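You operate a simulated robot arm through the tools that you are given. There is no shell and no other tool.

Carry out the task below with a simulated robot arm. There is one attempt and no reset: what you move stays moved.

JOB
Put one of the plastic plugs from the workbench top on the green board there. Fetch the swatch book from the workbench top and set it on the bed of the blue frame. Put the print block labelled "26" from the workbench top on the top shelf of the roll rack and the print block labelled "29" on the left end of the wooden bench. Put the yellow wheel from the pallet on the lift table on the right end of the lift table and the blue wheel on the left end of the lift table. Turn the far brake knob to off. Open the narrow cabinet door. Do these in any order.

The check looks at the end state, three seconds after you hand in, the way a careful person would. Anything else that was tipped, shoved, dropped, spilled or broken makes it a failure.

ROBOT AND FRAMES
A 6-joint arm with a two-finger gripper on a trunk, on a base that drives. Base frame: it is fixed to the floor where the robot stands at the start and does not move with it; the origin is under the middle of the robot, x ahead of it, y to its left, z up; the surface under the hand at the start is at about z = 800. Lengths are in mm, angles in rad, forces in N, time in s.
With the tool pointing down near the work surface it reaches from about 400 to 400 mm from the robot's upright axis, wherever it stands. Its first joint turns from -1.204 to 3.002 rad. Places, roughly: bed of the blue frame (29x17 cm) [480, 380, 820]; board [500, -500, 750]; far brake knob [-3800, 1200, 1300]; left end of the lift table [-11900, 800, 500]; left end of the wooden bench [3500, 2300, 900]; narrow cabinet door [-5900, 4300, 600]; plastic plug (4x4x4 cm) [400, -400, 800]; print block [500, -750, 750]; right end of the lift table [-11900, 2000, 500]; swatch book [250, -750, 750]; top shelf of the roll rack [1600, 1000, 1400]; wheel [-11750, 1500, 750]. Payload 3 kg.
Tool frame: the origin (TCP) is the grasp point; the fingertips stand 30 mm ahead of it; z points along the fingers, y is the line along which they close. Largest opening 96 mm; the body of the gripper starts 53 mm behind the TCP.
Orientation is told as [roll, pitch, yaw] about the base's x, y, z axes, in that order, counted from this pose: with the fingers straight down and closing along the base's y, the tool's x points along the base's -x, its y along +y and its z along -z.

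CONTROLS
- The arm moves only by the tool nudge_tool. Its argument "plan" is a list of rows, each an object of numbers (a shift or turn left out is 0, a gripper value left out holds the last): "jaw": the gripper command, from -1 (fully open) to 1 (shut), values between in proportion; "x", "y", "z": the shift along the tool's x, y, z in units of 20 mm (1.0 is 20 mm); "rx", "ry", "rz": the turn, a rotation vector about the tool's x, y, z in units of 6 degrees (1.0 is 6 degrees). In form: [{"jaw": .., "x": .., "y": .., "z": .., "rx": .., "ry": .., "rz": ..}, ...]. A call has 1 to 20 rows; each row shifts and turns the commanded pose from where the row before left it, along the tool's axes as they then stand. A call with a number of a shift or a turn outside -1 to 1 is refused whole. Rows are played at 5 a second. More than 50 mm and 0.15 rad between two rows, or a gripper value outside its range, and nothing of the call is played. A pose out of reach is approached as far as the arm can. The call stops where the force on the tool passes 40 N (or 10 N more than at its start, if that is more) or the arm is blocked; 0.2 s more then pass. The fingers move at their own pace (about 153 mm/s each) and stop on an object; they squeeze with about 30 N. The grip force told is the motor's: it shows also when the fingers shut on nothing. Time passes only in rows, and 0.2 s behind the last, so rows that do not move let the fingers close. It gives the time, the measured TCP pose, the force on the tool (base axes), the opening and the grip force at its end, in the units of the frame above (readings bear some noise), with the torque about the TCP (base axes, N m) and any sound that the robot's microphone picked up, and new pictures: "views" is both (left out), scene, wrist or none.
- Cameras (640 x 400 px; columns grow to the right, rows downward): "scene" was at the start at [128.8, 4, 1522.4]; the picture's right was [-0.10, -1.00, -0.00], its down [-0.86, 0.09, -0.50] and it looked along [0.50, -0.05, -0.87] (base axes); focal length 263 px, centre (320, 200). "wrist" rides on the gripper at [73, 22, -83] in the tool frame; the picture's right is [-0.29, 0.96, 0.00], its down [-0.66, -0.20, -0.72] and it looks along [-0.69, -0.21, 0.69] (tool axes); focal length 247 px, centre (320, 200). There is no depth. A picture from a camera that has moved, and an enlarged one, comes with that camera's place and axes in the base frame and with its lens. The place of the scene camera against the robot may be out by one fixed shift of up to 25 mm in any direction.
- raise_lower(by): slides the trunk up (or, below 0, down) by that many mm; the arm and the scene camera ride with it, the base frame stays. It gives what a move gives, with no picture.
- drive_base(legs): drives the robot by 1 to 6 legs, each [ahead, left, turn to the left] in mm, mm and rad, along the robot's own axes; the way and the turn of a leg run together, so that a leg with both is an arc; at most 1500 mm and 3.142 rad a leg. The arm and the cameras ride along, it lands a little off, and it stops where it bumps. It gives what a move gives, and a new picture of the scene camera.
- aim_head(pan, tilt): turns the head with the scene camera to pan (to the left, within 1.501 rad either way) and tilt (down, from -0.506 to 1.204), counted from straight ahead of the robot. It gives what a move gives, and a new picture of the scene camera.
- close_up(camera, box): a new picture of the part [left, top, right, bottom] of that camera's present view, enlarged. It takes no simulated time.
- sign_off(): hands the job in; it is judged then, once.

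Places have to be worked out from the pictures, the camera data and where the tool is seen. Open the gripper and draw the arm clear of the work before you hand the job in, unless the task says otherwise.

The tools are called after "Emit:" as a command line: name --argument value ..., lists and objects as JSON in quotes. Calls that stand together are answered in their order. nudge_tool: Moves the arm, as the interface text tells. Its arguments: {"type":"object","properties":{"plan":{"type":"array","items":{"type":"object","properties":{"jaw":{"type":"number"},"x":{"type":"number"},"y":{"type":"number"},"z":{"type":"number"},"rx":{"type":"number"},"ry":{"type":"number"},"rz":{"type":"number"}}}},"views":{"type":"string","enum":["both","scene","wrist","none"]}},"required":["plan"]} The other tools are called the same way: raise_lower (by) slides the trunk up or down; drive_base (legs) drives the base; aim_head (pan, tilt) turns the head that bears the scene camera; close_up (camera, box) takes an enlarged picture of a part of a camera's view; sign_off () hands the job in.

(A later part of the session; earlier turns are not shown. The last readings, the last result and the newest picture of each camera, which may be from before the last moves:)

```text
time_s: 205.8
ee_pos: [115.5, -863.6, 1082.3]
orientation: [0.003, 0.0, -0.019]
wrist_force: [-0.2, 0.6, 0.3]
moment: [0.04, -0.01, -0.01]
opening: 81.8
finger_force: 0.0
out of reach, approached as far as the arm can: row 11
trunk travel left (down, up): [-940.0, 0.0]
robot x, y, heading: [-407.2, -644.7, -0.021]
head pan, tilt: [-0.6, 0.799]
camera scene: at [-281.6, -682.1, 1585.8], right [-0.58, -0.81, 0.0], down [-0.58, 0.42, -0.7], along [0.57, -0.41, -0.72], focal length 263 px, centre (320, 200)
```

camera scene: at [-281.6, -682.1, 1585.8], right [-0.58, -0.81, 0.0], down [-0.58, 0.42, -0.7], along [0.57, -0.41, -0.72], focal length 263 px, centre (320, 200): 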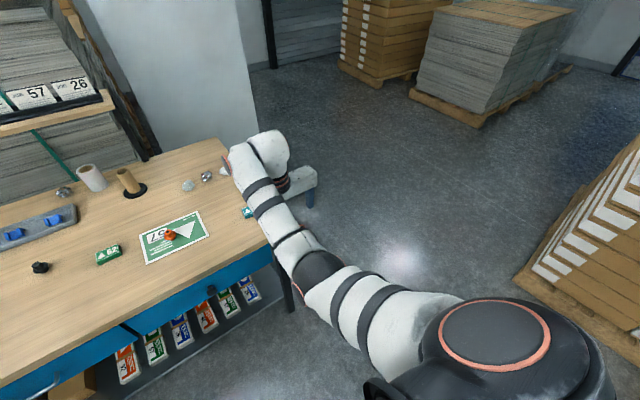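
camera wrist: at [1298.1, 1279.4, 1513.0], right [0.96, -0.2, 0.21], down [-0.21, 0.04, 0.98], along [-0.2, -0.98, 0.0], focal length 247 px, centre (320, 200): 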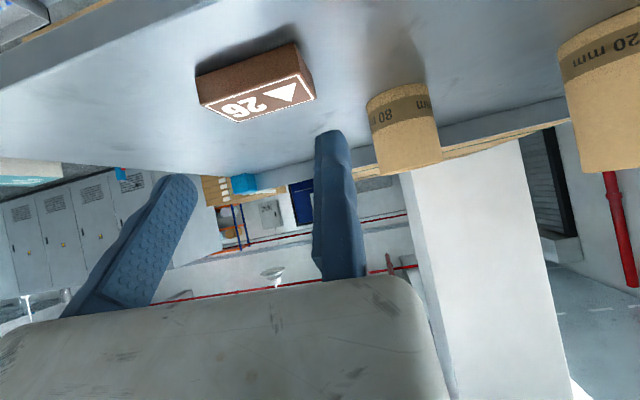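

Emit:
nudge_tool --plan '[{"z": 1}, {"z": 1}, {"z": 1}, {"z": 1}, {"z": 1}, {"z": 1, "x": 0.5}, {"x": 1}, {}]' --views "none"

Emit:
drive_base --legs '[[330, 20, 0.021]]'

Emit:
nudge_tool --plan '[{}]' --views "wrist"

```text
time_s: 207.6
ee_pos: [85.6, -862.2, 962.9]
orientation: [0.003, 0.0, -0.019]
wrist_force: [0.0, 0.3, -0.4]
moment: [0.02, -0.01, 0.0]
opening: 81.4
finger_force: 0.1
trunk travel left (down, up): [-940.0, 0.0]
robot x, y, heading: [-411.4, -644.3, -0.02]
head pan, tilt: [-0.6, 0.799]
```

```text
time_s: 209.8
ee_pos: [411.9, -832.9, 962.7]
orientation: [0.004, -0.003, 0.005]
wrist_force: [0.4, 0.2, 0.1]
moment: [0.01, 0.02, -0.04]
opening: 81.8
finger_force: 0.1
trunk travel left (down, up): [-940.0, 0.0]
robot x, y, heading: [-85.0, -626.1, 0.006]
head pan, tilt: [-0.6, 0.799]
camera scene: at [41.5, -662.0, 1586.0], right [-0.56, -0.83, 0.0], down [-0.59, 0.4, -0.7], along [0.58, -0.39, -0.72], focal length 263 px, centre (320, 200)
```

scene: 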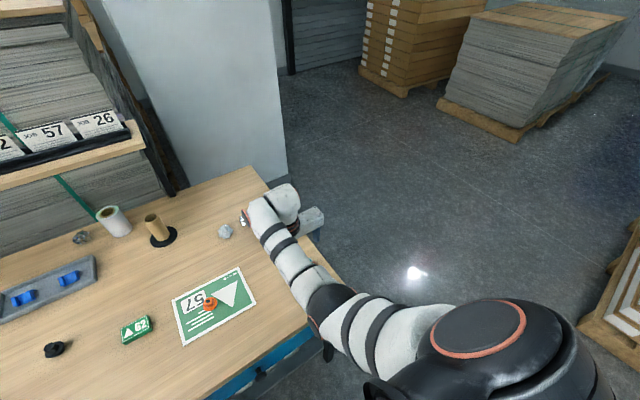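

```text
time_s: 210.2
ee_pos: [414.3, -833.3, 962.6]
orientation: [0.005, -0.004, 0.005]
wrist_force: [0.3, 0.3, 0.9]
moment: [0.0, 0.03, -0.01]
opening: 81.5
finger_force: 0.1
trunk travel left (down, up): [-940.0, 0.0]
robot x, y, heading: [-90.6, -626.5, 0.003]
head pan, tilt: [-0.6, 0.799]
camera wrist: at [340.2, -812.2, 1046.5], right [0.29, 0.96, 0.0], down [0.66, -0.2, 0.72], along [0.69, -0.21, -0.69], focal length 247 px, centre (320, 200)
```

wrist: 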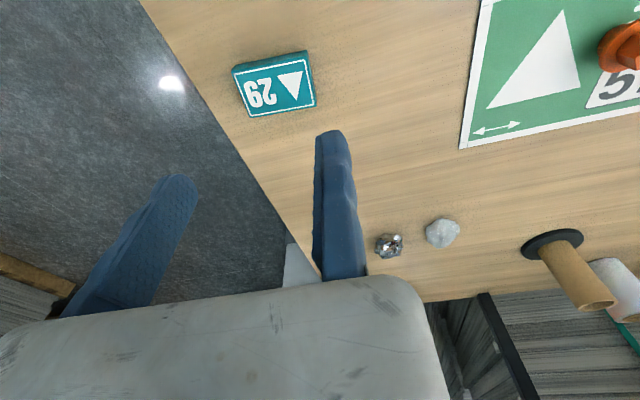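

Emit:
close_up --camera "wrist" --box '[210, 30, 350, 130]'

```text
4.00 times, centred on (280, 80) of wrist
camera zoom: at [340.2, -812.2, 1046.5], right [0.29, 0.96, 0.0], down [0.66, -0.2, 0.72], along [0.69, -0.21, -0.69], focal length 988 px, centre (480, 680)
```

zoom: 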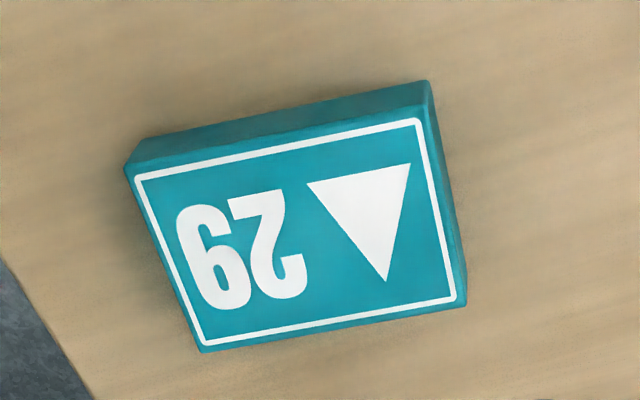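

Block 29 is centred at [417.6, −877] with yaw −0.105. I'll lower the trunk 60 mm, align and descend.

Emit:
raise_lower --by -60

Emit:
nudge_tool --plan '[{"x": -0.36, "y": -0.37}, {"rz": 0.55}, {"rz": 0.5}, {"z": 0.9}, {"z": 0.9}, {}]' --views "wrist"

```text
time_s: 211.2
ee_pos: [414.2, -833.1, 901.7]
orientation: [0.002, -0.002, 0.006]
wrist_force: [-0.4, -0.4, 0.5]
moment: [0.01, 0.0, 0.0]
opening: 81.5
finger_force: 0.1
trunk travel left (down, up): [-880.0, 60.0]
robot x, y, heading: [-86.7, -626.2, -0.004]
head pan, tilt: [-0.6, 0.799]
```

```text
time_s: 212.6
ee_pos: [421.7, -841.1, 865.7]
orientation: [0.004, -0.001, -0.104]
wrist_force: [-0.6, 0.5, 0.1]
moment: [0.02, 0.02, 0.0]
opening: 81.5
finger_force: 0.1
trunk travel left (down, up): [-880.0, 60.0]
robot x, y, heading: [-86.3, -626.4, 0.005]
head pan, tilt: [-0.6, 0.799]
camera wrist: at [351.1, -812.5, 949.7], right [0.39, 0.92, 0.0], down [0.63, -0.27, 0.72], along [0.67, -0.28, -0.69], focal length 247 px, centre (320, 200)
```

wrist: 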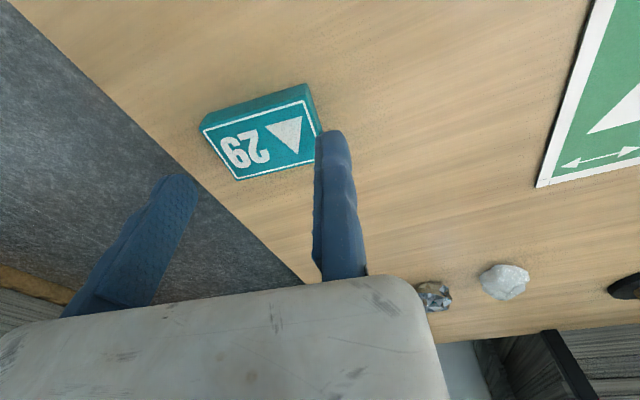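

The alignment looks right. I'll lower the rest of the way and close.

Emit:
nudge_tool --plan '[{"z": 0.7}, {"z": 0.5}, {"z": 0.28}, {}, {"jaw": 1}, {}, {}, {}]' --views "wrist"

```text
time_s: 214.4
ee_pos: [422.9, -840.5, 837.7]
orientation: [0.002, -0.001, -0.104]
wrist_force: [-0.2, 0.7, 0.0]
moment: [0.01, 0.0, 0.01]
opening: 66.9
finger_force: 29.8
trunk travel left (down, up): [-880.0, 60.0]
robot x, y, heading: [-88.3, -628.6, 0.005]
head pan, tilt: [-0.6, 0.799]
camera wrist: at [351.5, -811.6, 920.9], right [0.39, 0.92, 0.0], down [0.64, -0.27, 0.72], along [0.67, -0.28, -0.69], focal length 247 px, centre (320, 200)
```

wrist: 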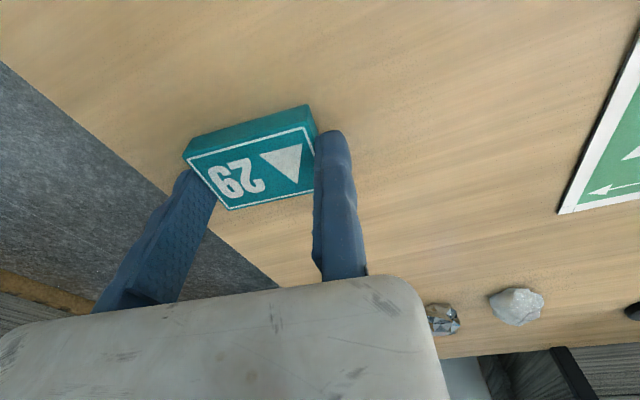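

Gripped at 66.9 mm. I'll lift, raise the trunk and drive around to the wooden bench.

Emit:
nudge_tool --plan '[{"z": -0.6}, {"z": -1}, {"z": -1}, {"z": -1}, {"z": -1}, {"z": -1}, {"z": -1}, {}]' --views "none"

Emit:
raise_lower --by 60

Emit:
drive_base --legs '[[-310, 0, 0], [0, 1400, 0], [0, 1200, 0], [1400, 250, 0]]'

```text
time_s: 216.2
ee_pos: [421.7, -838.5, 969.5]
orientation: [0.003, 0.0, -0.106]
wrist_force: [-0.1, 0.4, -0.6]
moment: [0.04, 0.01, -0.02]
opening: 66.9
finger_force: 29.9
trunk travel left (down, up): [-880.0, 60.0]
robot x, y, heading: [-92.5, -629.6, 0.002]
head pan, tilt: [-0.6, 0.799]
```

```text
time_s: 217.2
ee_pos: [421.4, -839.8, 1030.3]
orientation: [0.003, 0.0, -0.105]
wrist_force: [-0.4, -0.3, -0.3]
moment: [0.02, -0.03, 0.01]
opening: 66.8
finger_force: 30.2
trunk travel left (down, up): [-940.0, 0.0]
robot x, y, heading: [-87.6, -622.9, 0.001]
head pan, tilt: [-0.6, 0.799]
```

```text
time_s: 238.1
ee_pos: [1464.8, 2120.6, 1028.9]
orientation: [0.005, -0.001, -0.03]
wrist_force: [-0.2, 0.3, -0.3]
moment: [0.0, -0.01, 0.01]
opening: 67.1
finger_force: 29.6
trunk travel left (down, up): [-940.0, 0.0]
robot x, y, heading: [944.7, 2292.5, 0.077]
head pan, tilt: [-0.6, 0.799]
camera scene: at [1075.7, 2267.3, 1585.9], right [-0.5, -0.87, 0.0], down [-0.62, 0.36, -0.7], along [0.6, -0.35, -0.72], focal length 263 px, centre (320, 200)
```

scene: 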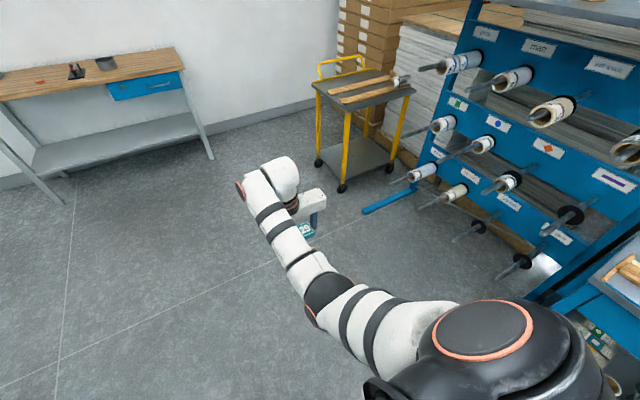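

Emit:
drive_base --legs '[[700, 150, -0.04], [700, 150, -0.037]]'

Emit:
aim_head --pan 0.0 --tilt 0.55

```text
time_s: 245.4
ee_pos: [2810.0, 2448.9, 1029.8]
orientation: [0.004, -0.001, -0.095]
wrist_force: [-0.8, 1.6, -0.5]
moment: [0.01, 0.03, -0.01]
opening: 66.8
finger_force: 29.9
trunk travel left (down, up): [-940.0, 0.0]
robot x, y, heading: [2302.9, 2656.5, 0.017]
head pan, tilt: [-0.6, 0.799]
camera scene: at [2429.6, 2621.8, 1585.9], right [-0.55, -0.83, 0.0], down [-0.6, 0.4, -0.7], along [0.58, -0.39, -0.72], focal length 263 px, centre (320, 200)
```

scene: 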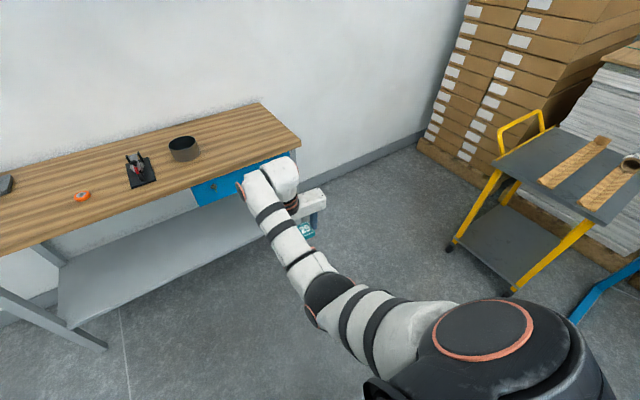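

```text
time_s: 246.4
ee_pos: [2810.4, 2449.4, 1030.5]
orientation: [0.004, 0.0, -0.095]
wrist_force: [0.1, -0.2, -1.6]
moment: [0.02, -0.01, -0.01]
opening: 66.7
finger_force: 29.7
trunk travel left (down, up): [-940.0, 0.0]
robot x, y, heading: [2301.4, 2658.9, 0.014]
head pan, tilt: [0.0, 0.55]
camera scene: at [2452.7, 2667.6, 1607.2], right [0.01, -1.0, 0.0], down [-0.52, -0.01, -0.85], along [0.85, 0.01, -0.52], focal length 263 px, centre (320, 200)
```

scene: 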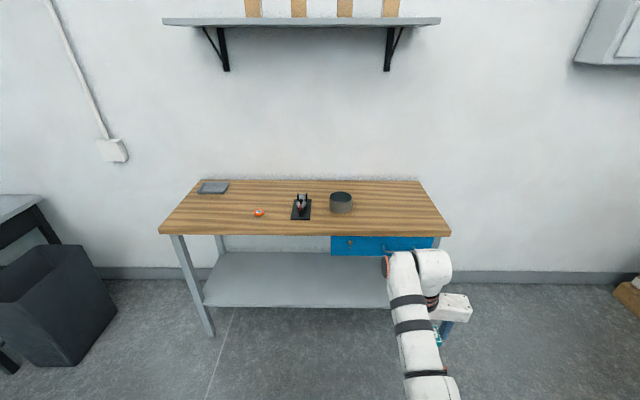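

The bench top spans y≈2130–3370, and the listed "left end" at [3500, 2300] is the end to my right, in the bench's own frame. That area is empty. I'll approach so block 29 comes over about [3460, 2300].

Emit:
drive_base --legs '[[400, -124, -0.014]]'

Emit:
nudge_tool --plan '[{}]' --views "wrist"

```text
time_s: 249.0
ee_pos: [3209.0, 2318.7, 1029.4]
orientation: [0.004, -0.003, -0.114]
wrist_force: [0.3, -0.5, 0.1]
moment: [0.01, 0.03, -0.01]
opening: 66.8
finger_force: 29.9
trunk travel left (down, up): [-940.0, 0.0]
robot x, y, heading: [2707.7, 2537.4, -0.006]
head pan, tilt: [0.0, 0.55]
camera scene: at [2856.4, 2543.9, 1607.3], right [-0.01, -1.0, 0.0], down [-0.52, 0.0, -0.85], along [0.85, -0.01, -0.52], focal length 263 px, centre (320, 200)
```

scene: 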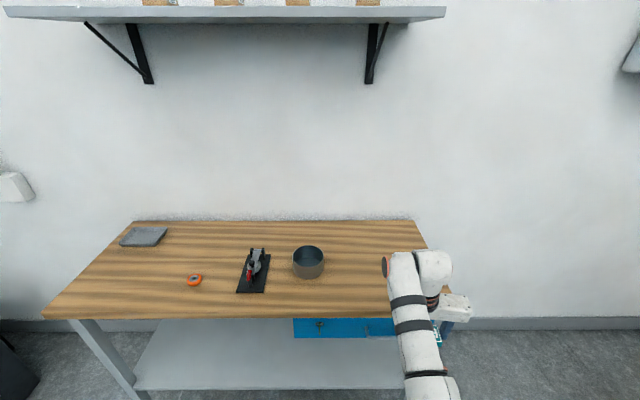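

```text
time_s: 249.4
ee_pos: [3209.4, 2319.4, 1029.7]
orientation: [0.003, 0.001, -0.114]
wrist_force: [-0.8, -0.2, -1.0]
moment: [-0.01, -0.02, -0.01]
opening: 66.6
finger_force: 30.2
trunk travel left (down, up): [-940.0, 0.0]
robot x, y, heading: [2706.7, 2533.5, -0.008]
head pan, tilt: [0.0, 0.55]
camera wrist: at [3140.1, 2347.1, 1113.6], right [0.4, 0.92, 0.0], down [0.63, -0.28, 0.72], along [0.66, -0.29, -0.69], focal length 247 px, centre (320, 200)
```

wrist: 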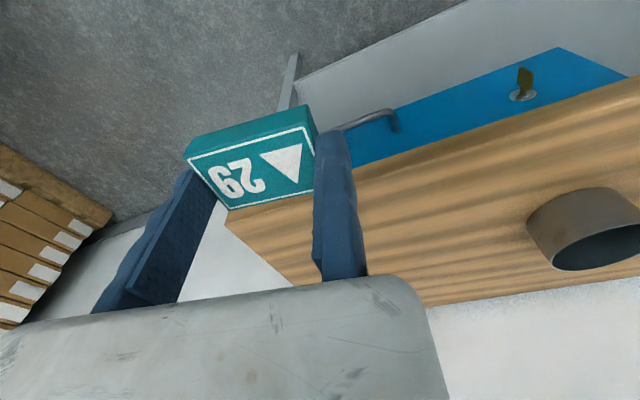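

The bench surface is at z≈907 with its front edge at x≈3334 and its end at y≈2142. I'll advance 245 mm.

Emit:
drive_base --legs '[[245, 5, 0.008]]'

Emit:
nudge_tool --plan '[{"z": 1}, {"z": 1}, {}]' --views "wrist"

```text
time_s: 251.2
ee_pos: [3456.4, 2326.2, 1030.5]
orientation: [0.005, -0.002, -0.106]
wrist_force: [0.7, 0.1, 0.0]
moment: [0.02, -0.05, -0.02]
opening: 67.1
finger_force: 29.8
trunk travel left (down, up): [-940.0, 0.0]
robot x, y, heading: [2951.6, 2536.0, 0.002]
head pan, tilt: [0.0, 0.55]
camera scene: at [3101.0, 2549.3, 1607.4], right [0.0, -1.0, 0.0], down [-0.52, 0.0, -0.85], along [0.85, 0.0, -0.52], focal length 263 px, centre (320, 200)
```

scene: 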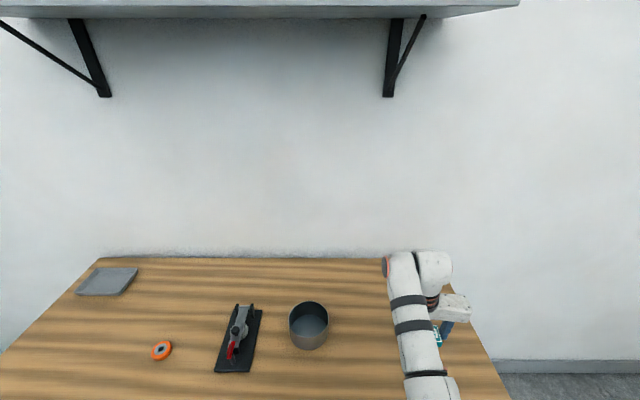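

```text
time_s: 252.0
ee_pos: [3456.0, 2325.2, 987.7]
orientation: [0.005, 0.0, -0.104]
wrist_force: [-0.1, -0.4, 0.5]
moment: [-0.02, 0.0, 0.04]
opening: 67.0
finger_force: 29.6
trunk travel left (down, up): [-940.0, 0.0]
robot x, y, heading: [2949.5, 2545.2, 0.002]
head pan, tilt: [0.0, 0.55]
camera wrist: at [3386.9, 2354.2, 1071.4], right [0.39, 0.92, 0.0], down [0.64, -0.27, 0.72], along [0.67, -0.28, -0.69], focal length 247 px, centre (320, 200)
```

wrist: 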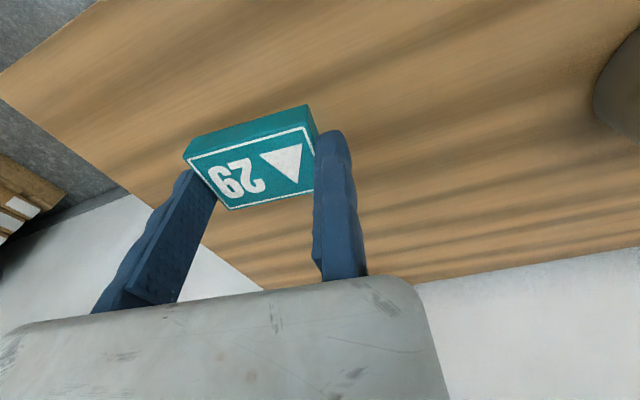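

Emit:
nudge_tool --plan '[{"z": 0.8}, {"z": 0.6}, {"z": 0.2}, {}]' --views "wrist"

Emit:
nudge_tool --plan '[{"z": 0.12}, {"z": 0.12}, {}]' --views "none"

```text
time_s: 253.0
ee_pos: [3456.3, 2326.3, 957.6]
orientation: [0.002, -0.001, -0.107]
wrist_force: [-0.3, -0.2, -0.1]
moment: [0.01, 0.02, 0.01]
opening: 66.9
finger_force: 30.0
trunk travel left (down, up): [-940.0, 0.0]
robot x, y, heading: [2950.5, 2535.6, 0.0]
head pan, tilt: [0.0, 0.55]
camera wrist: at [3386.9, 2354.5, 1041.1], right [0.39, 0.92, 0.0], down [0.64, -0.27, 0.72], along [0.67, -0.28, -0.69], focal length 247 px, centre (320, 200)
```

wrist: 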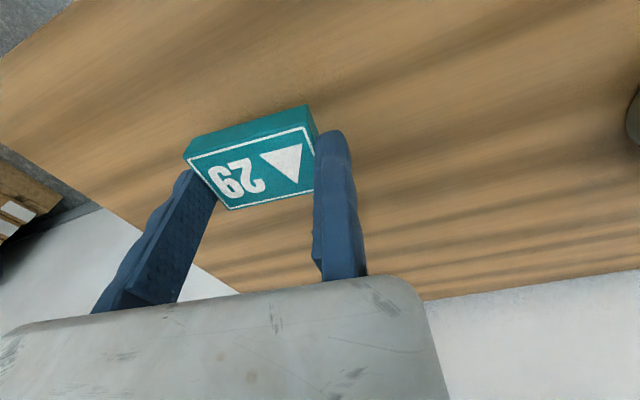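

```text
time_s: 253.8
ee_pos: [3458.0, 2325.9, 953.3]
orientation: [0.003, 0.0, -0.106]
wrist_force: [-0.1, -0.8, -0.3]
moment: [0.02, 0.0, 0.01]
opening: 66.6
finger_force: 29.9
trunk travel left (down, up): [-940.0, 0.0]
robot x, y, heading: [2951.8, 2537.9, 0.003]
head pan, tilt: [0.0, 0.55]
```

Emit:
nudge_tool --plan '[{"z": 0.12}, {"z": 0.12}, {}]' --views "none"

Emit:
nudge_tool --plan '[{"z": 0.1}, {"z": 0.1}, {}]' --views "none"

```text
time_s: 254.6
ee_pos: [3457.0, 2325.8, 947.8]
orientation: [0.004, -0.002, -0.107]
wrist_force: [1.3, -0.1, 0.5]
moment: [-0.01, 0.02, -0.01]
opening: 66.9
finger_force: 30.0
trunk travel left (down, up): [-940.0, 0.0]
robot x, y, heading: [2947.9, 2541.8, 0.001]
head pan, tilt: [0.0, 0.55]
```

```text
time_s: 255.4
ee_pos: [3457.3, 2327.0, 943.4]
orientation: [0.003, 0.0, -0.107]
wrist_force: [-0.5, -0.8, -0.9]
moment: [0.02, -0.02, 0.04]
opening: 67.0
finger_force: 29.6
trunk travel left (down, up): [-940.0, 0.0]
robot x, y, heading: [2949.0, 2538.0, 0.003]
head pan, tilt: [0.0, 0.55]
```

Still no contact at 943, so I'll continue in fine steps.

Emit:
nudge_tool --plan '[{"z": 0.1}, {"z": 0.1}, {}]' --views "none"

Emit:
nudge_tool --plan '[{"z": 0.1}, {"z": 0.1}, {}]' --views "wrist"

```text
time_s: 256.2
ee_pos: [3459.2, 2327.8, 940.1]
orientation: [0.004, 0.0, -0.107]
wrist_force: [-0.1, 0.6, 0.2]
moment: [-0.01, 0.01, -0.01]
opening: 66.9
finger_force: 30.1
trunk travel left (down, up): [-940.0, 0.0]
robot x, y, heading: [2950.8, 2538.5, -0.0]
head pan, tilt: [0.0, 0.55]
```

```text
time_s: 257.0
ee_pos: [3457.0, 2327.0, 935.0]
orientation: [0.004, 0.001, -0.107]
wrist_force: [0.8, 0.3, -0.4]
moment: [0.0, 0.0, -0.02]
opening: 66.7
finger_force: 29.8
trunk travel left (down, up): [-940.0, 0.0]
robot x, y, heading: [2945.7, 2538.2, 0.003]
head pan, tilt: [0.0, 0.55]
camera wrist: at [3387.5, 2356.2, 1019.7], right [0.39, 0.92, 0.0], down [0.63, -0.27, 0.72], along [0.67, -0.28, -0.69], focal length 247 px, centre (320, 200)
```

wrist: 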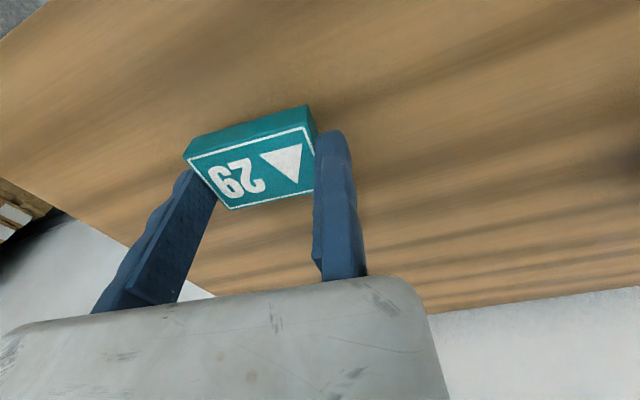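

Emit:
nudge_tool --plan '[{"z": 0.1}, {"z": 0.1}, {"z": 0.1}, {}]' --views "none"

Emit:
nudge_tool --plan '[{"z": 0.08}, {"z": 0.08}, {}]' --views "none"

Emit:
nudge_tool --plan '[{"z": 0.08}, {"z": 0.08}, {}]' --views "none"

```text
time_s: 258.0
ee_pos: [3458.2, 2327.3, 929.4]
orientation: [0.003, 0.002, -0.107]
wrist_force: [0.3, 0.3, -1.0]
moment: [0.03, 0.0, 0.01]
opening: 66.7
finger_force: 30.1
trunk travel left (down, up): [-940.0, 0.0]
robot x, y, heading: [2951.1, 2536.5, -0.002]
head pan, tilt: [0.0, 0.55]
```

```text
time_s: 258.8
ee_pos: [3458.3, 2327.4, 925.7]
orientation: [0.002, 0.001, -0.105]
wrist_force: [-0.1, 0.1, -0.2]
moment: [0.0, -0.01, 0.02]
opening: 66.8
finger_force: 30.4
trunk travel left (down, up): [-940.0, 0.0]
robot x, y, heading: [2951.7, 2537.2, -0.001]
head pan, tilt: [0.0, 0.55]
```

```text
time_s: 259.6
ee_pos: [3457.4, 2327.5, 922.8]
orientation: [0.004, -0.001, -0.106]
wrist_force: [-0.5, -0.7, -1.1]
moment: [0.04, -0.01, -0.01]
opening: 66.9
finger_force: 30.7
trunk travel left (down, up): [-940.0, 0.0]
robot x, y, heading: [2950.5, 2536.9, 0.001]
head pan, tilt: [0.0, 0.55]
```

Emit:
nudge_tool --plan '[{"z": 0.1}, {"z": 0.1}, {"z": 0.05}, {}]' --views "wrist"

Emit:
close_up --camera "wrist" --box '[160, 80, 360, 220]'

```text
time_s: 260.6
ee_pos: [3457.5, 2328.0, 917.4]
orientation: [0.004, 0.0, -0.106]
wrist_force: [0.3, -0.1, -0.3]
moment: [0.01, 0.01, -0.02]
opening: 66.8
finger_force: 29.5
trunk travel left (down, up): [-940.0, 0.0]
robot x, y, heading: [2948.4, 2535.6, 0.004]
head pan, tilt: [0.0, 0.55]
camera wrist: at [3387.1, 2356.2, 1001.8], right [0.39, 0.92, 0.0], down [0.63, -0.27, 0.72], along [0.67, -0.28, -0.69], focal length 247 px, centre (320, 200)
```

wrist: 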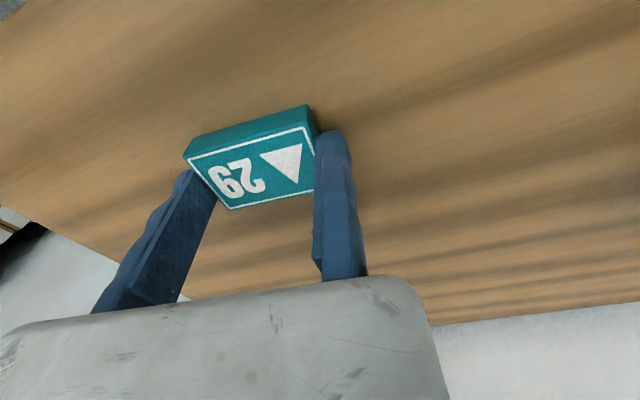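

```text
2.86 times, centred on (260, 150) of wrist
camera zoom: at [3387.1, 2356.2, 1001.8], right [0.39, 0.92, 0.0], down [0.63, -0.27, 0.72], along [0.67, -0.28, -0.69], focal length 706 px, centre (491, 343)
```

zoom: 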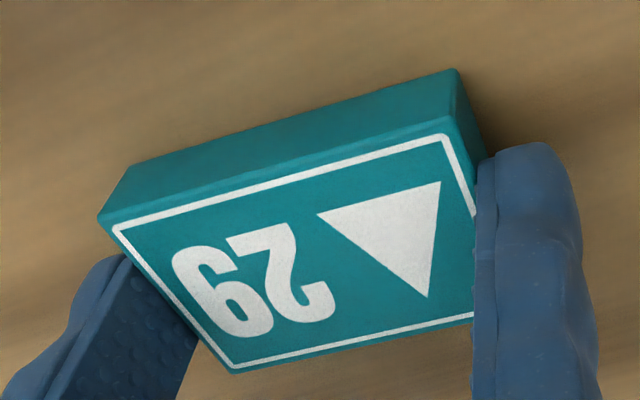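

Close to the surface now; I'll keep on with the fine steps.

Emit:
nudge_tool --plan '[{"z": 0.1}, {"z": 0.1}, {}]' --views "none"

Emit:
nudge_tool --plan '[{"z": 0.1}, {"z": 0.1}, {}]' --views "none"

Emit:
nudge_tool --plan '[{"z": 0.08}, {"z": 0.08}, {}]' --views "wrist"

```text
time_s: 261.4
ee_pos: [3458.8, 2328.2, 916.6]
orientation: [0.003, -0.004, -0.104]
wrist_force: [1.7, -0.3, 14.4]
moment: [-0.63, 0.23, 0.06]
opening: 66.8
finger_force: 30.3
trunk travel left (down, up): [-940.0, 0.0]
robot x, y, heading: [2951.4, 2538.0, -0.001]
head pan, tilt: [0.0, 0.55]
```

```text
time_s: 262.2
ee_pos: [3456.5, 2328.4, 913.2]
orientation: [0.003, -0.007, -0.105]
wrist_force: [7.5, 0.4, 28.3]
moment: [-0.95, -0.2, 0.23]
opening: 66.9
finger_force: 29.6
trunk travel left (down, up): [-940.0, 0.0]
robot x, y, heading: [2951.8, 2538.1, 0.003]
head pan, tilt: [0.0, 0.55]
```

```text
time_s: 263.0
ee_pos: [3454.3, 2327.4, 909.8]
orientation: [0.001, -0.006, -0.108]
wrist_force: [6.6, -2.7, 28.3]
moment: [-1.35, 0.14, 0.37]
opening: 66.8
finger_force: 30.5
trunk travel left (down, up): [-940.0, 0.0]
robot x, y, heading: [2948.1, 2538.4, 0.001]
head pan, tilt: [0.0, 0.55]
camera wrist: at [3384.8, 2356.8, 993.6], right [0.39, 0.92, 0.0], down [0.63, -0.27, 0.73], along [0.67, -0.28, -0.69], focal length 247 px, centre (320, 200)
```

wrist: 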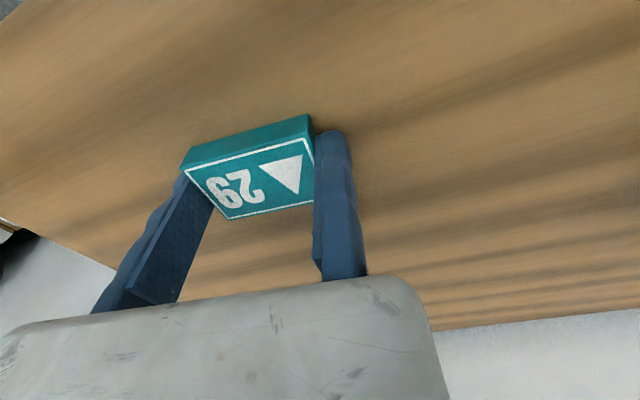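

The block is firmly on the bench (surface about z=880). I'll release and withdraw upward.

Emit:
nudge_tool --plan '[{"z": -0.15, "jaw": -0.5}, {"jaw": -0.7}, {}, {"y": 0.2}, {"z": -0.5}, {"z": -1}, {"z": -1}, {"z": -1}, {"z": -1}, {"z": -1}, {}]' --views "both"

```text
time_s: 265.4
ee_pos: [3459.2, 2331.6, 1020.5]
orientation: [0.004, 0.0, -0.106]
wrist_force: [0.7, -0.2, -0.4]
moment: [-0.01, 0.0, -0.01]
opening: 81.8
finger_force: 0.1
trunk travel left (down, up): [-940.0, 0.0]
robot x, y, heading: [2949.4, 2536.0, 0.003]
head pan, tilt: [0.0, 0.55]
camera scene: at [3102.6, 2549.2, 1607.2], right [0.0, -1.0, 0.0], down [-0.52, 0.0, -0.85], along [0.85, 0.0, -0.52], focal length 263 px, centre (320, 200)
camera wrist: at [3388.9, 2358.9, 1103.6], right [0.39, 0.92, 0.0], down [0.63, -0.27, 0.72], along [0.67, -0.28, -0.69], focal length 247 px, centre (320, 200)
```

scene: 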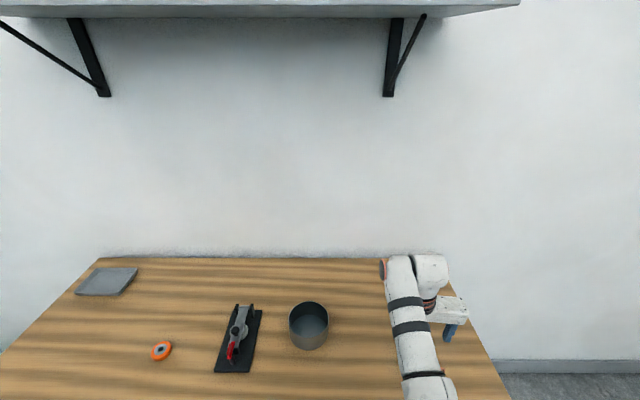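
wrist: 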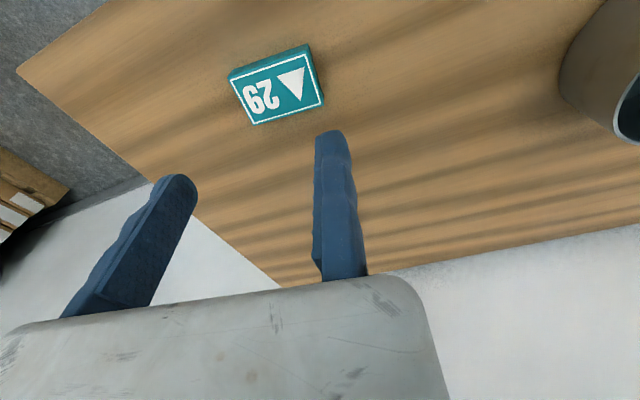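

Block 29 is on the bench. Next are the brake knob at about [−3800, 1200] and the cabinet door, so I'll back off, turn around and head that way.

Emit:
drive_base --legs '[[-700, 0, 0], [0, 0, 1.57], [0, 0, 1.57]]'

Emit:
aim_head --pan 0.3 --tilt 0.15

Emit:
aim_head --pan -0.5 --tilt 0.15

```text
time_s: 277.0
ee_pos: [1733.9, 2730.8, 1020.2]
orientation: [0.003, 0.0, 3.064]
wrist_force: [0.0, 0.0, -0.4]
moment: [-0.02, -0.03, 0.0]
opening: 81.3
finger_force: 0.0
trunk travel left (down, up): [-940.0, 0.0]
robot x, y, heading: [2249.3, 2539.6, -3.111]
head pan, tilt: [0.0, 0.55]
camera scene: at [2121.3, 2544.4, 1607.2], right [-0.03, 1.0, 0.0], down [0.52, 0.02, -0.85], along [-0.85, -0.03, -0.52], focal length 263 px, centre (320, 200)
```

scene: 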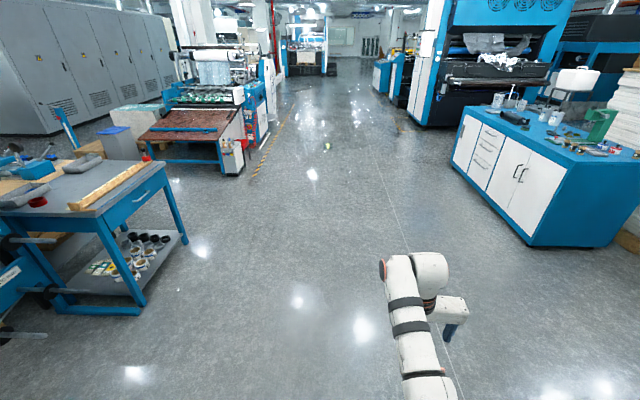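

```text
time_s: 277.8
ee_pos: [1733.9, 2730.7, 1019.1]
orientation: [0.004, -0.001, 3.064]
wrist_force: [-1.0, -0.3, -0.8]
moment: [-0.01, 0.01, 0.04]
opening: 81.7
finger_force: 0.3
trunk travel left (down, up): [-940.0, 0.0]
robot x, y, heading: [2249.8, 2538.2, -3.111]
head pan, tilt: [0.3, 0.15]
camera scene: at [2123.3, 2517.0, 1644.1], right [-0.32, 0.95, 0.0], down [0.14, 0.05, -0.99], along [-0.94, -0.32, -0.15], focal length 263 px, centre (320, 200)
```

scene: 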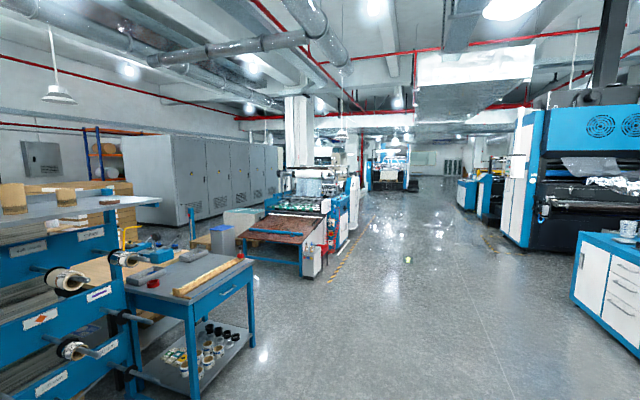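

```text
time_s: 279.0
ee_pos: [1733.7, 2731.5, 1020.8]
orientation: [0.004, 0.0, 3.063]
wrist_force: [0.0, -0.1, -0.2]
moment: [0.02, -0.01, 0.03]
opening: 81.6
finger_force: 0.2
trunk travel left (down, up): [-940.0, 0.0]
robot x, y, heading: [2247.4, 2536.1, -3.106]
head pan, tilt: [-0.499, 0.15]
camera scene: at [2128.2, 2588.8, 1644.2], right [0.45, 0.89, 0.0], down [0.13, -0.07, -0.99], along [-0.88, 0.45, -0.15], focal length 263 px, centre (320, 200)
```

scene: 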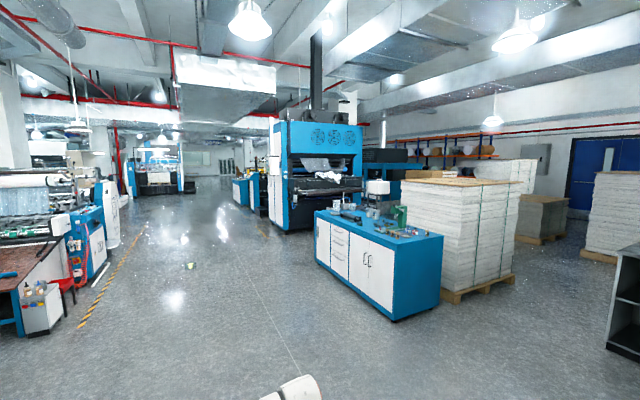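

The aisle along y≈2500 is clear. I'll drive down it toward the press that carries the brake knob.

Emit:
drive_base --legs '[[1400, 0, -0.03], [1400, 0, 0], [1400, 0, 0], [900, 0, 0]]'

Emit:
aim_head --pan 0.8 --tilt 0.3

Emit:
aim_head --pan -0.5 --tilt 0.3

```text
time_s: 303.6
ee_pos: [-3396.8, 2495.4, 1020.1]
orientation: [0.005, -0.001, 3.05]
wrist_force: [0.1, 0.5, 0.5]
moment: [0.0, 0.0, 0.03]
opening: 81.4
finger_force: 0.0
trunk travel left (down, up): [-940.0, 0.0]
robot x, y, heading: [-2886.7, 2296.0, -3.125]
head pan, tilt: [-0.499, 0.15]
camera scene: at [-3003.5, 2347.2, 1644.3], right [0.46, 0.89, 0.0], down [0.13, -0.07, -0.99], along [-0.88, 0.46, -0.15], focal length 263 px, centre (320, 200)
```

scene: 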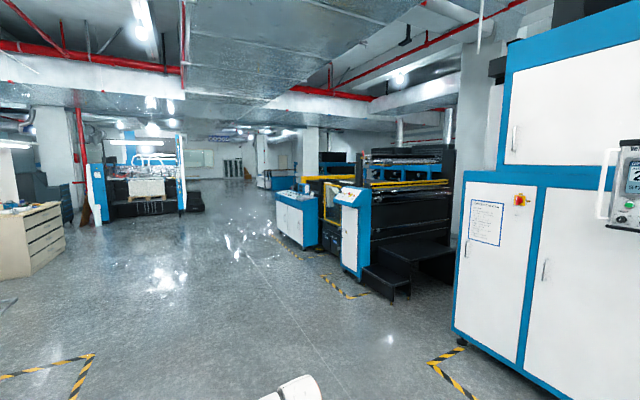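

```text
time_s: 305.1
ee_pos: [-3395.3, 2495.1, 1019.6]
orientation: [0.004, 0.001, 3.049]
wrist_force: [-0.6, -0.1, -1.0]
moment: [0.0, 0.02, -0.01]
opening: 81.8
finger_force: 0.0
trunk travel left (down, up): [-940.0, 0.0]
robot x, y, heading: [-2886.2, 2295.9, -3.127]
head pan, tilt: [0.799, 0.3]
camera scene: at [-2986.1, 2236.3, 1630.2], right [-0.73, 0.69, 0.0], down [0.2, 0.21, -0.96], along [-0.66, -0.69, -0.3], focal length 263 px, centre (320, 200)
```

scene: 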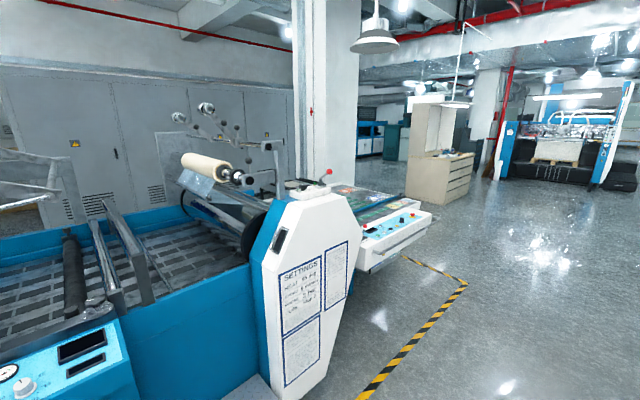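

```text
time_s: 306.6
ee_pos: [-3397.2, 2495.9, 1018.7]
orientation: [0.004, -0.001, 3.049]
wrist_force: [0.4, 0.7, 0.0]
moment: [-0.01, 0.03, -0.01]
opening: 81.4
finger_force: 0.2
trunk travel left (down, up): [-940.0, 0.0]
robot x, y, heading: [-2885.9, 2294.0, -3.126]
head pan, tilt: [-0.499, 0.3]
camera scene: at [-3004.7, 2347.4, 1630.2], right [0.46, 0.89, 0.0], down [0.26, -0.14, -0.96], along [-0.85, 0.44, -0.3], focal length 263 px, centre (320, 200)
```

scene: 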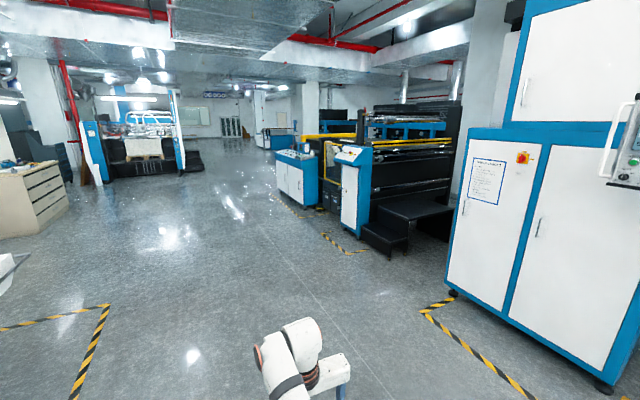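

I'll zoom in on the area around [−3800, 1200, 1300], which should appear near pixel (296,187) at pan 0.8.

Emit:
aim_head --pan 0.8 --tilt 0.3

Emit:
close_up --camera "scene" --box '[160, 90, 360, 230]'

Emit:
close_up --camera "scene" --box '[220, 140, 440, 280]'

```text
time_s: 308.0
ee_pos: [-3396.7, 2495.7, 1019.8]
orientation: [0.004, -0.001, 3.048]
wrist_force: [0.8, 0.3, 0.2]
moment: [0.03, 0.0, 0.02]
opening: 81.7
finger_force: 0.0
trunk travel left (down, up): [-940.0, 0.0]
robot x, y, heading: [-2882.3, 2295.1, -3.125]
head pan, tilt: [0.799, 0.3]
camera scene: at [-2986.1, 2236.3, 1630.2], right [-0.73, 0.69, 0.0], down [0.2, 0.21, -0.96], along [-0.66, -0.69, -0.3], focal length 263 px, centre (320, 200)
```

scene: 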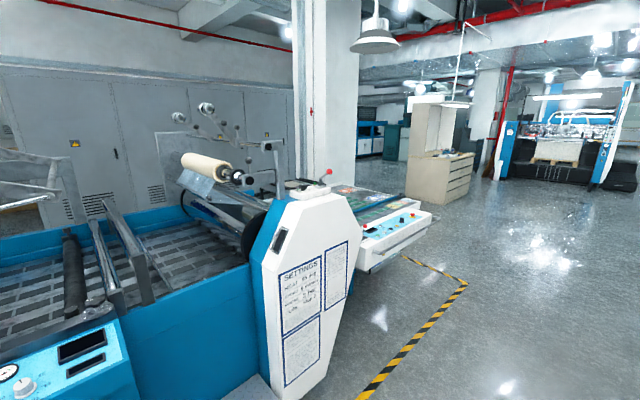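

```text
2.86 times, centred on (260, 160) of scene
camera zoom: at [-2986.1, 2236.3, 1630.2], right [-0.73, 0.69, 0.0], down [0.2, 0.21, -0.96], along [-0.66, -0.69, -0.3], focal length 752 px, centre (491, 314)
```

zoom: 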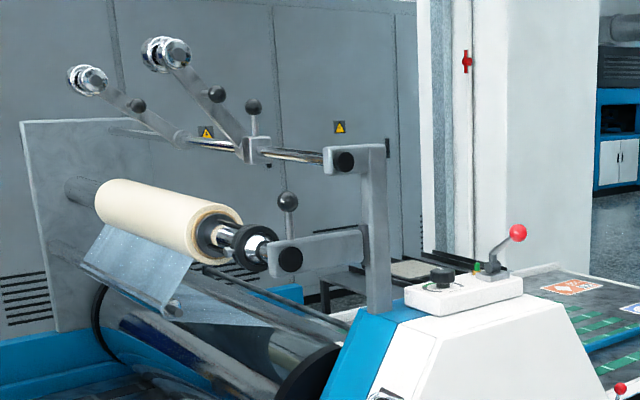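

```text
2.86 times, centred on (330, 210) of scene
camera zoom: at [-2986.1, 2236.3, 1630.2], right [-0.73, 0.69, 0.0], down [0.2, 0.21, -0.96], along [-0.66, -0.69, -0.3], focal length 752 px, centre (291, 171)
```

zoom: 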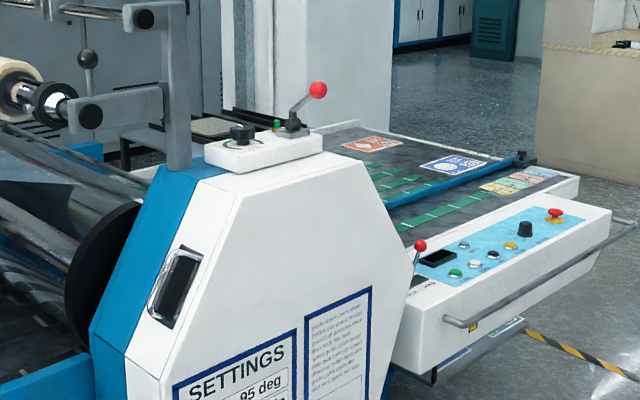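

The black rotary knob on the white console block computes to about [−3795, 1268, 1300], which matches the listed brake knob. I'll drive round to face the machine and look from closer.

Emit:
drive_base --legs '[[700, 0, 0], [0, 0, 1.555]]'

Emit:
aim_head --pan -0.15 --tilt 0.4

Emit:
close_up --camera "scene" --box '[200, 100, 440, 250]'

```text
time_s: 315.7
ee_pos: [-3803.0, 1771.1, 1020.1]
orientation: [0.003, -0.001, -1.682]
wrist_force: [0.1, 0.3, 0.6]
moment: [0.01, 0.0, 0.05]
opening: 81.5
finger_force: 0.1
trunk travel left (down, up): [-940.0, 0.0]
robot x, y, heading: [-3593.0, 2277.9, -1.57]
head pan, tilt: [0.799, 0.3]
camera scene: at [-3512.6, 2174.6, 1630.2], right [-0.7, -0.71, 0.0], down [-0.21, 0.21, -0.96], along [0.68, -0.67, -0.3], focal length 263 px, centre (320, 200)
```

scene: 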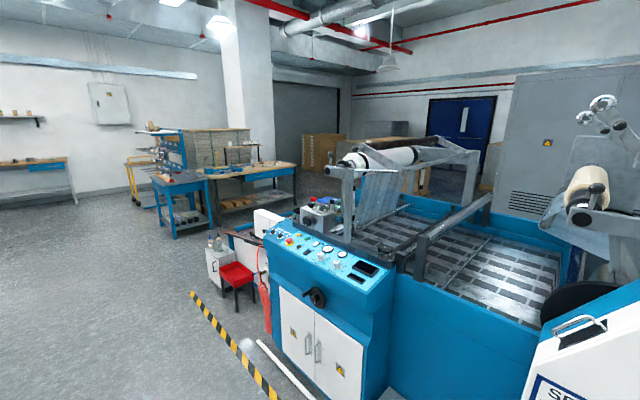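

```text
time_s: 316.9
ee_pos: [-3801.7, 1771.0, 1018.2]
orientation: [0.002, -0.001, -1.682]
wrist_force: [0.3, 0.6, 0.1]
moment: [0.0, 0.01, -0.01]
opening: 81.6
finger_force: 0.1
trunk travel left (down, up): [-940.0, 0.0]
robot x, y, heading: [-3593.0, 2278.8, -1.579]
head pan, tilt: [-0.15, 0.4]
camera scene: at [-3593.2, 2148.3, 1621.0], right [-0.99, 0.15, 0.0], down [0.06, 0.38, -0.92], along [-0.14, -0.91, -0.39], focal length 263 px, centre (320, 200)
```

scene: 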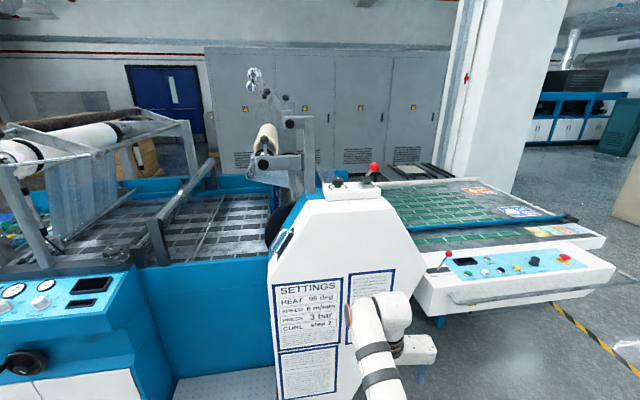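

```text
2.67 times, centred on (320, 175) of scene
camera zoom: at [-3593.2, 2148.3, 1621.0], right [-0.99, 0.15, 0.0], down [0.06, 0.38, -0.92], along [-0.14, -0.91, -0.39], focal length 702 px, centre (320, 267)
```

zoom: 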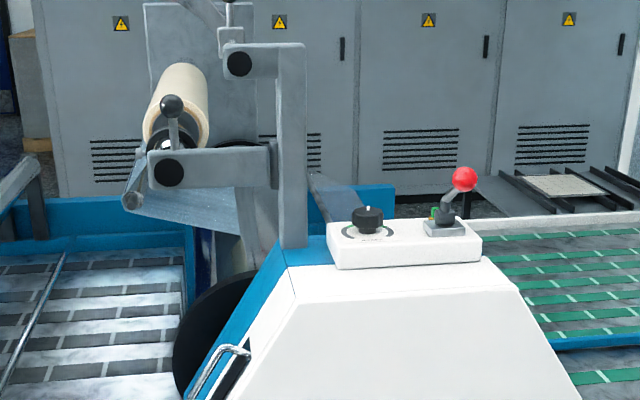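

Emit:
close_up --camera "scene" --box '[318, 165, 388, 205]'

```text
9.14 times, centred on (353, 185) of scene
camera zoom: at [-3593.2, 2148.3, 1621.0], right [-0.99, 0.15, 0.0], down [0.06, 0.38, -0.92], along [-0.14, -0.91, -0.39], focal length 2408 px, centre (18, 337)
```

zoom: 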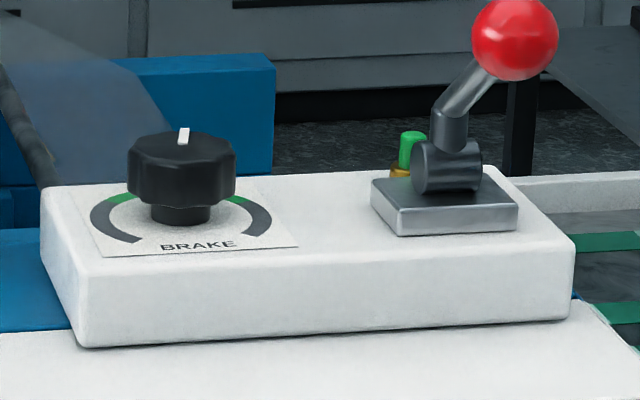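

The knob is labelled BRAKE with a dial arc, and sits near [−3797, 1265, 1305]. I'll test whether the arm can get tool-down at that height by extending to about 560 mm and rising in the free space here.

Emit:
nudge_tool --plan '[{"x": -1}, {"x": -1}, {"x": -0.8, "z": -1}, {"z": -1}, {"z": -1}, {"z": -1}, {"z": -1}, {"z": -1}, {"z": -1}, {"z": -1}, {"z": -1}, {"z": -1}, {}]' --views "none"

```text
time_s: 319.7
ee_pos: [-3812.3, 1699.8, 1218.2]
orientation: [0.004, 0.0, -1.681]
wrist_force: [0.3, 0.1, 0.2]
moment: [0.0, 0.01, -0.02]
opening: 81.7
finger_force: 0.1
out of reach, approached as far as the arm can: row 10, 11, 12
trunk travel left (down, up): [-940.0, 0.0]
robot x, y, heading: [-3592.0, 2281.6, -1.576]
head pan, tilt: [-0.15, 0.4]
```

Tool-down runs out near z≈1200, so I'll use a 30° forward tilt for the knob. I'll square the yaw, tilt and rise above knob height here.

Emit:
nudge_tool --plan '[{"rz": -0.55}, {"rz": -0.5}, {"ry": -1}, {"ry": -1}, {"ry": -1}, {"ry": -1}, {"ry": -1}, {}]' --views "none"

Emit:
nudge_tool --plan '[{"x": -0.5, "z": -0.87}, {"x": -0.5, "z": -0.87}, {"x": -0.5, "z": -0.87}, {"x": -0.5, "z": -0.87}, {"x": -0.5, "z": -0.87}, {"x": -0.5, "z": -0.87}, {"x": -0.5, "z": -0.87}, {"x": -0.5, "z": -0.87}, {}]' --views "none"

```text
time_s: 321.5
ee_pos: [-3810.8, 1696.3, 1215.0]
orientation: [0.004, -0.525, -1.574]
wrist_force: [0.4, -0.8, 0.0]
moment: [0.03, 0.0, -0.01]
opening: 81.7
finger_force: 0.1
out of reach, approached as far as the arm can: row 3
trunk travel left (down, up): [-940.0, 0.0]
robot x, y, heading: [-3588.6, 2276.9, -1.571]
head pan, tilt: [-0.15, 0.4]
```

```text
time_s: 323.5
ee_pos: [-3814.5, 1680.0, 1372.7]
orientation: [0.003, -0.523, -1.575]
wrist_force: [0.0, 0.1, -1.0]
moment: [0.02, 0.04, 0.01]
opening: 81.6
finger_force: 0.1
out of reach, approached as far as the arm can: row 5, 6, 7
trunk travel left (down, up): [-940.0, 0.0]
robot x, y, heading: [-3594.2, 2281.5, -1.576]
head pan, tilt: [-0.15, 0.4]
```

The pose works. I'll close the jaw partway to 60 mm, shift to line up with the knob, advance 300 mm and look at the dial from nearer.

Emit:
nudge_tool --plan '[{"jaw": -0.25, "y": 1}, {"y": 1}, {}]' --views "none"

Emit:
drive_base --legs '[[300, 0, 0.005]]'

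Emit:
aim_head --pan -0.3 --tilt 0.5

```text
time_s: 324.3
ee_pos: [-3771.2, 1678.9, 1370.5]
orientation: [0.004, -0.525, -1.575]
wrist_force: [0.1, -0.3, -0.5]
moment: [-0.02, -0.02, 0.0]
opening: 59.8
finger_force: 0.0
trunk travel left (down, up): [-940.0, 0.0]
robot x, y, heading: [-3591.8, 2280.4, -1.572]
head pan, tilt: [-0.15, 0.4]
```

```text
time_s: 326.3
ee_pos: [-3769.2, 1384.2, 1371.8]
orientation: [0.005, -0.527, -1.573]
wrist_force: [0.0, 0.0, -0.4]
moment: [-0.03, -0.02, -0.02]
opening: 60.0
finger_force: 0.0
trunk travel left (down, up): [-940.0, 0.0]
robot x, y, heading: [-3593.0, 1981.3, -1.571]
head pan, tilt: [-0.15, 0.4]
camera scene: at [-3593.8, 1852.3, 1621.2], right [-0.99, 0.15, 0.0], down [0.06, 0.38, -0.92], along [-0.14, -0.91, -0.39], focal length 263 px, centre (320, 200)
```

scene: 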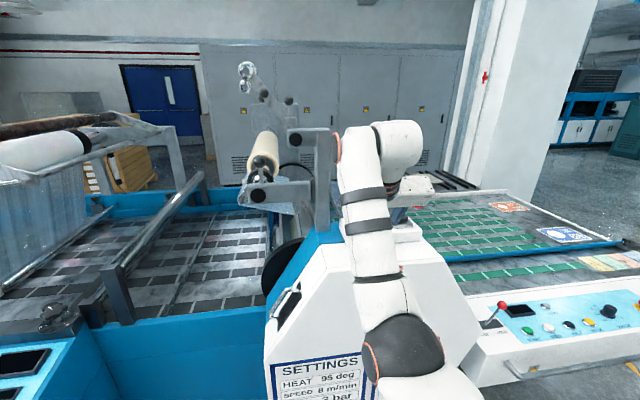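

```text
time_s: 327.0
ee_pos: [-3770.6, 1380.9, 1369.8]
orientation: [0.004, -0.526, -1.572]
wrist_force: [1.0, -0.5, -0.4]
moment: [0.04, -0.01, 0.02]
opening: 60.1
finger_force: 0.1
trunk travel left (down, up): [-940.0, 0.0]
robot x, y, heading: [-3595.7, 1983.6, -1.57]
head pan, tilt: [-0.3, 0.499]
camera scene: at [-3606.9, 1854.3, 1611.8], right [-0.95, 0.3, 0.0], down [0.14, 0.46, -0.88], along [-0.26, -0.84, -0.48], focal length 263 px, centre (320, 200)
```

scene: 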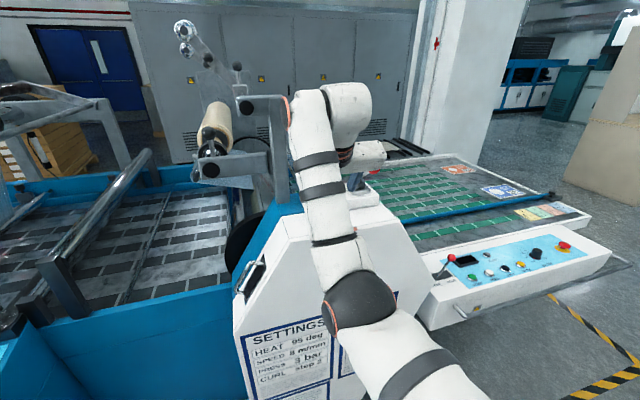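

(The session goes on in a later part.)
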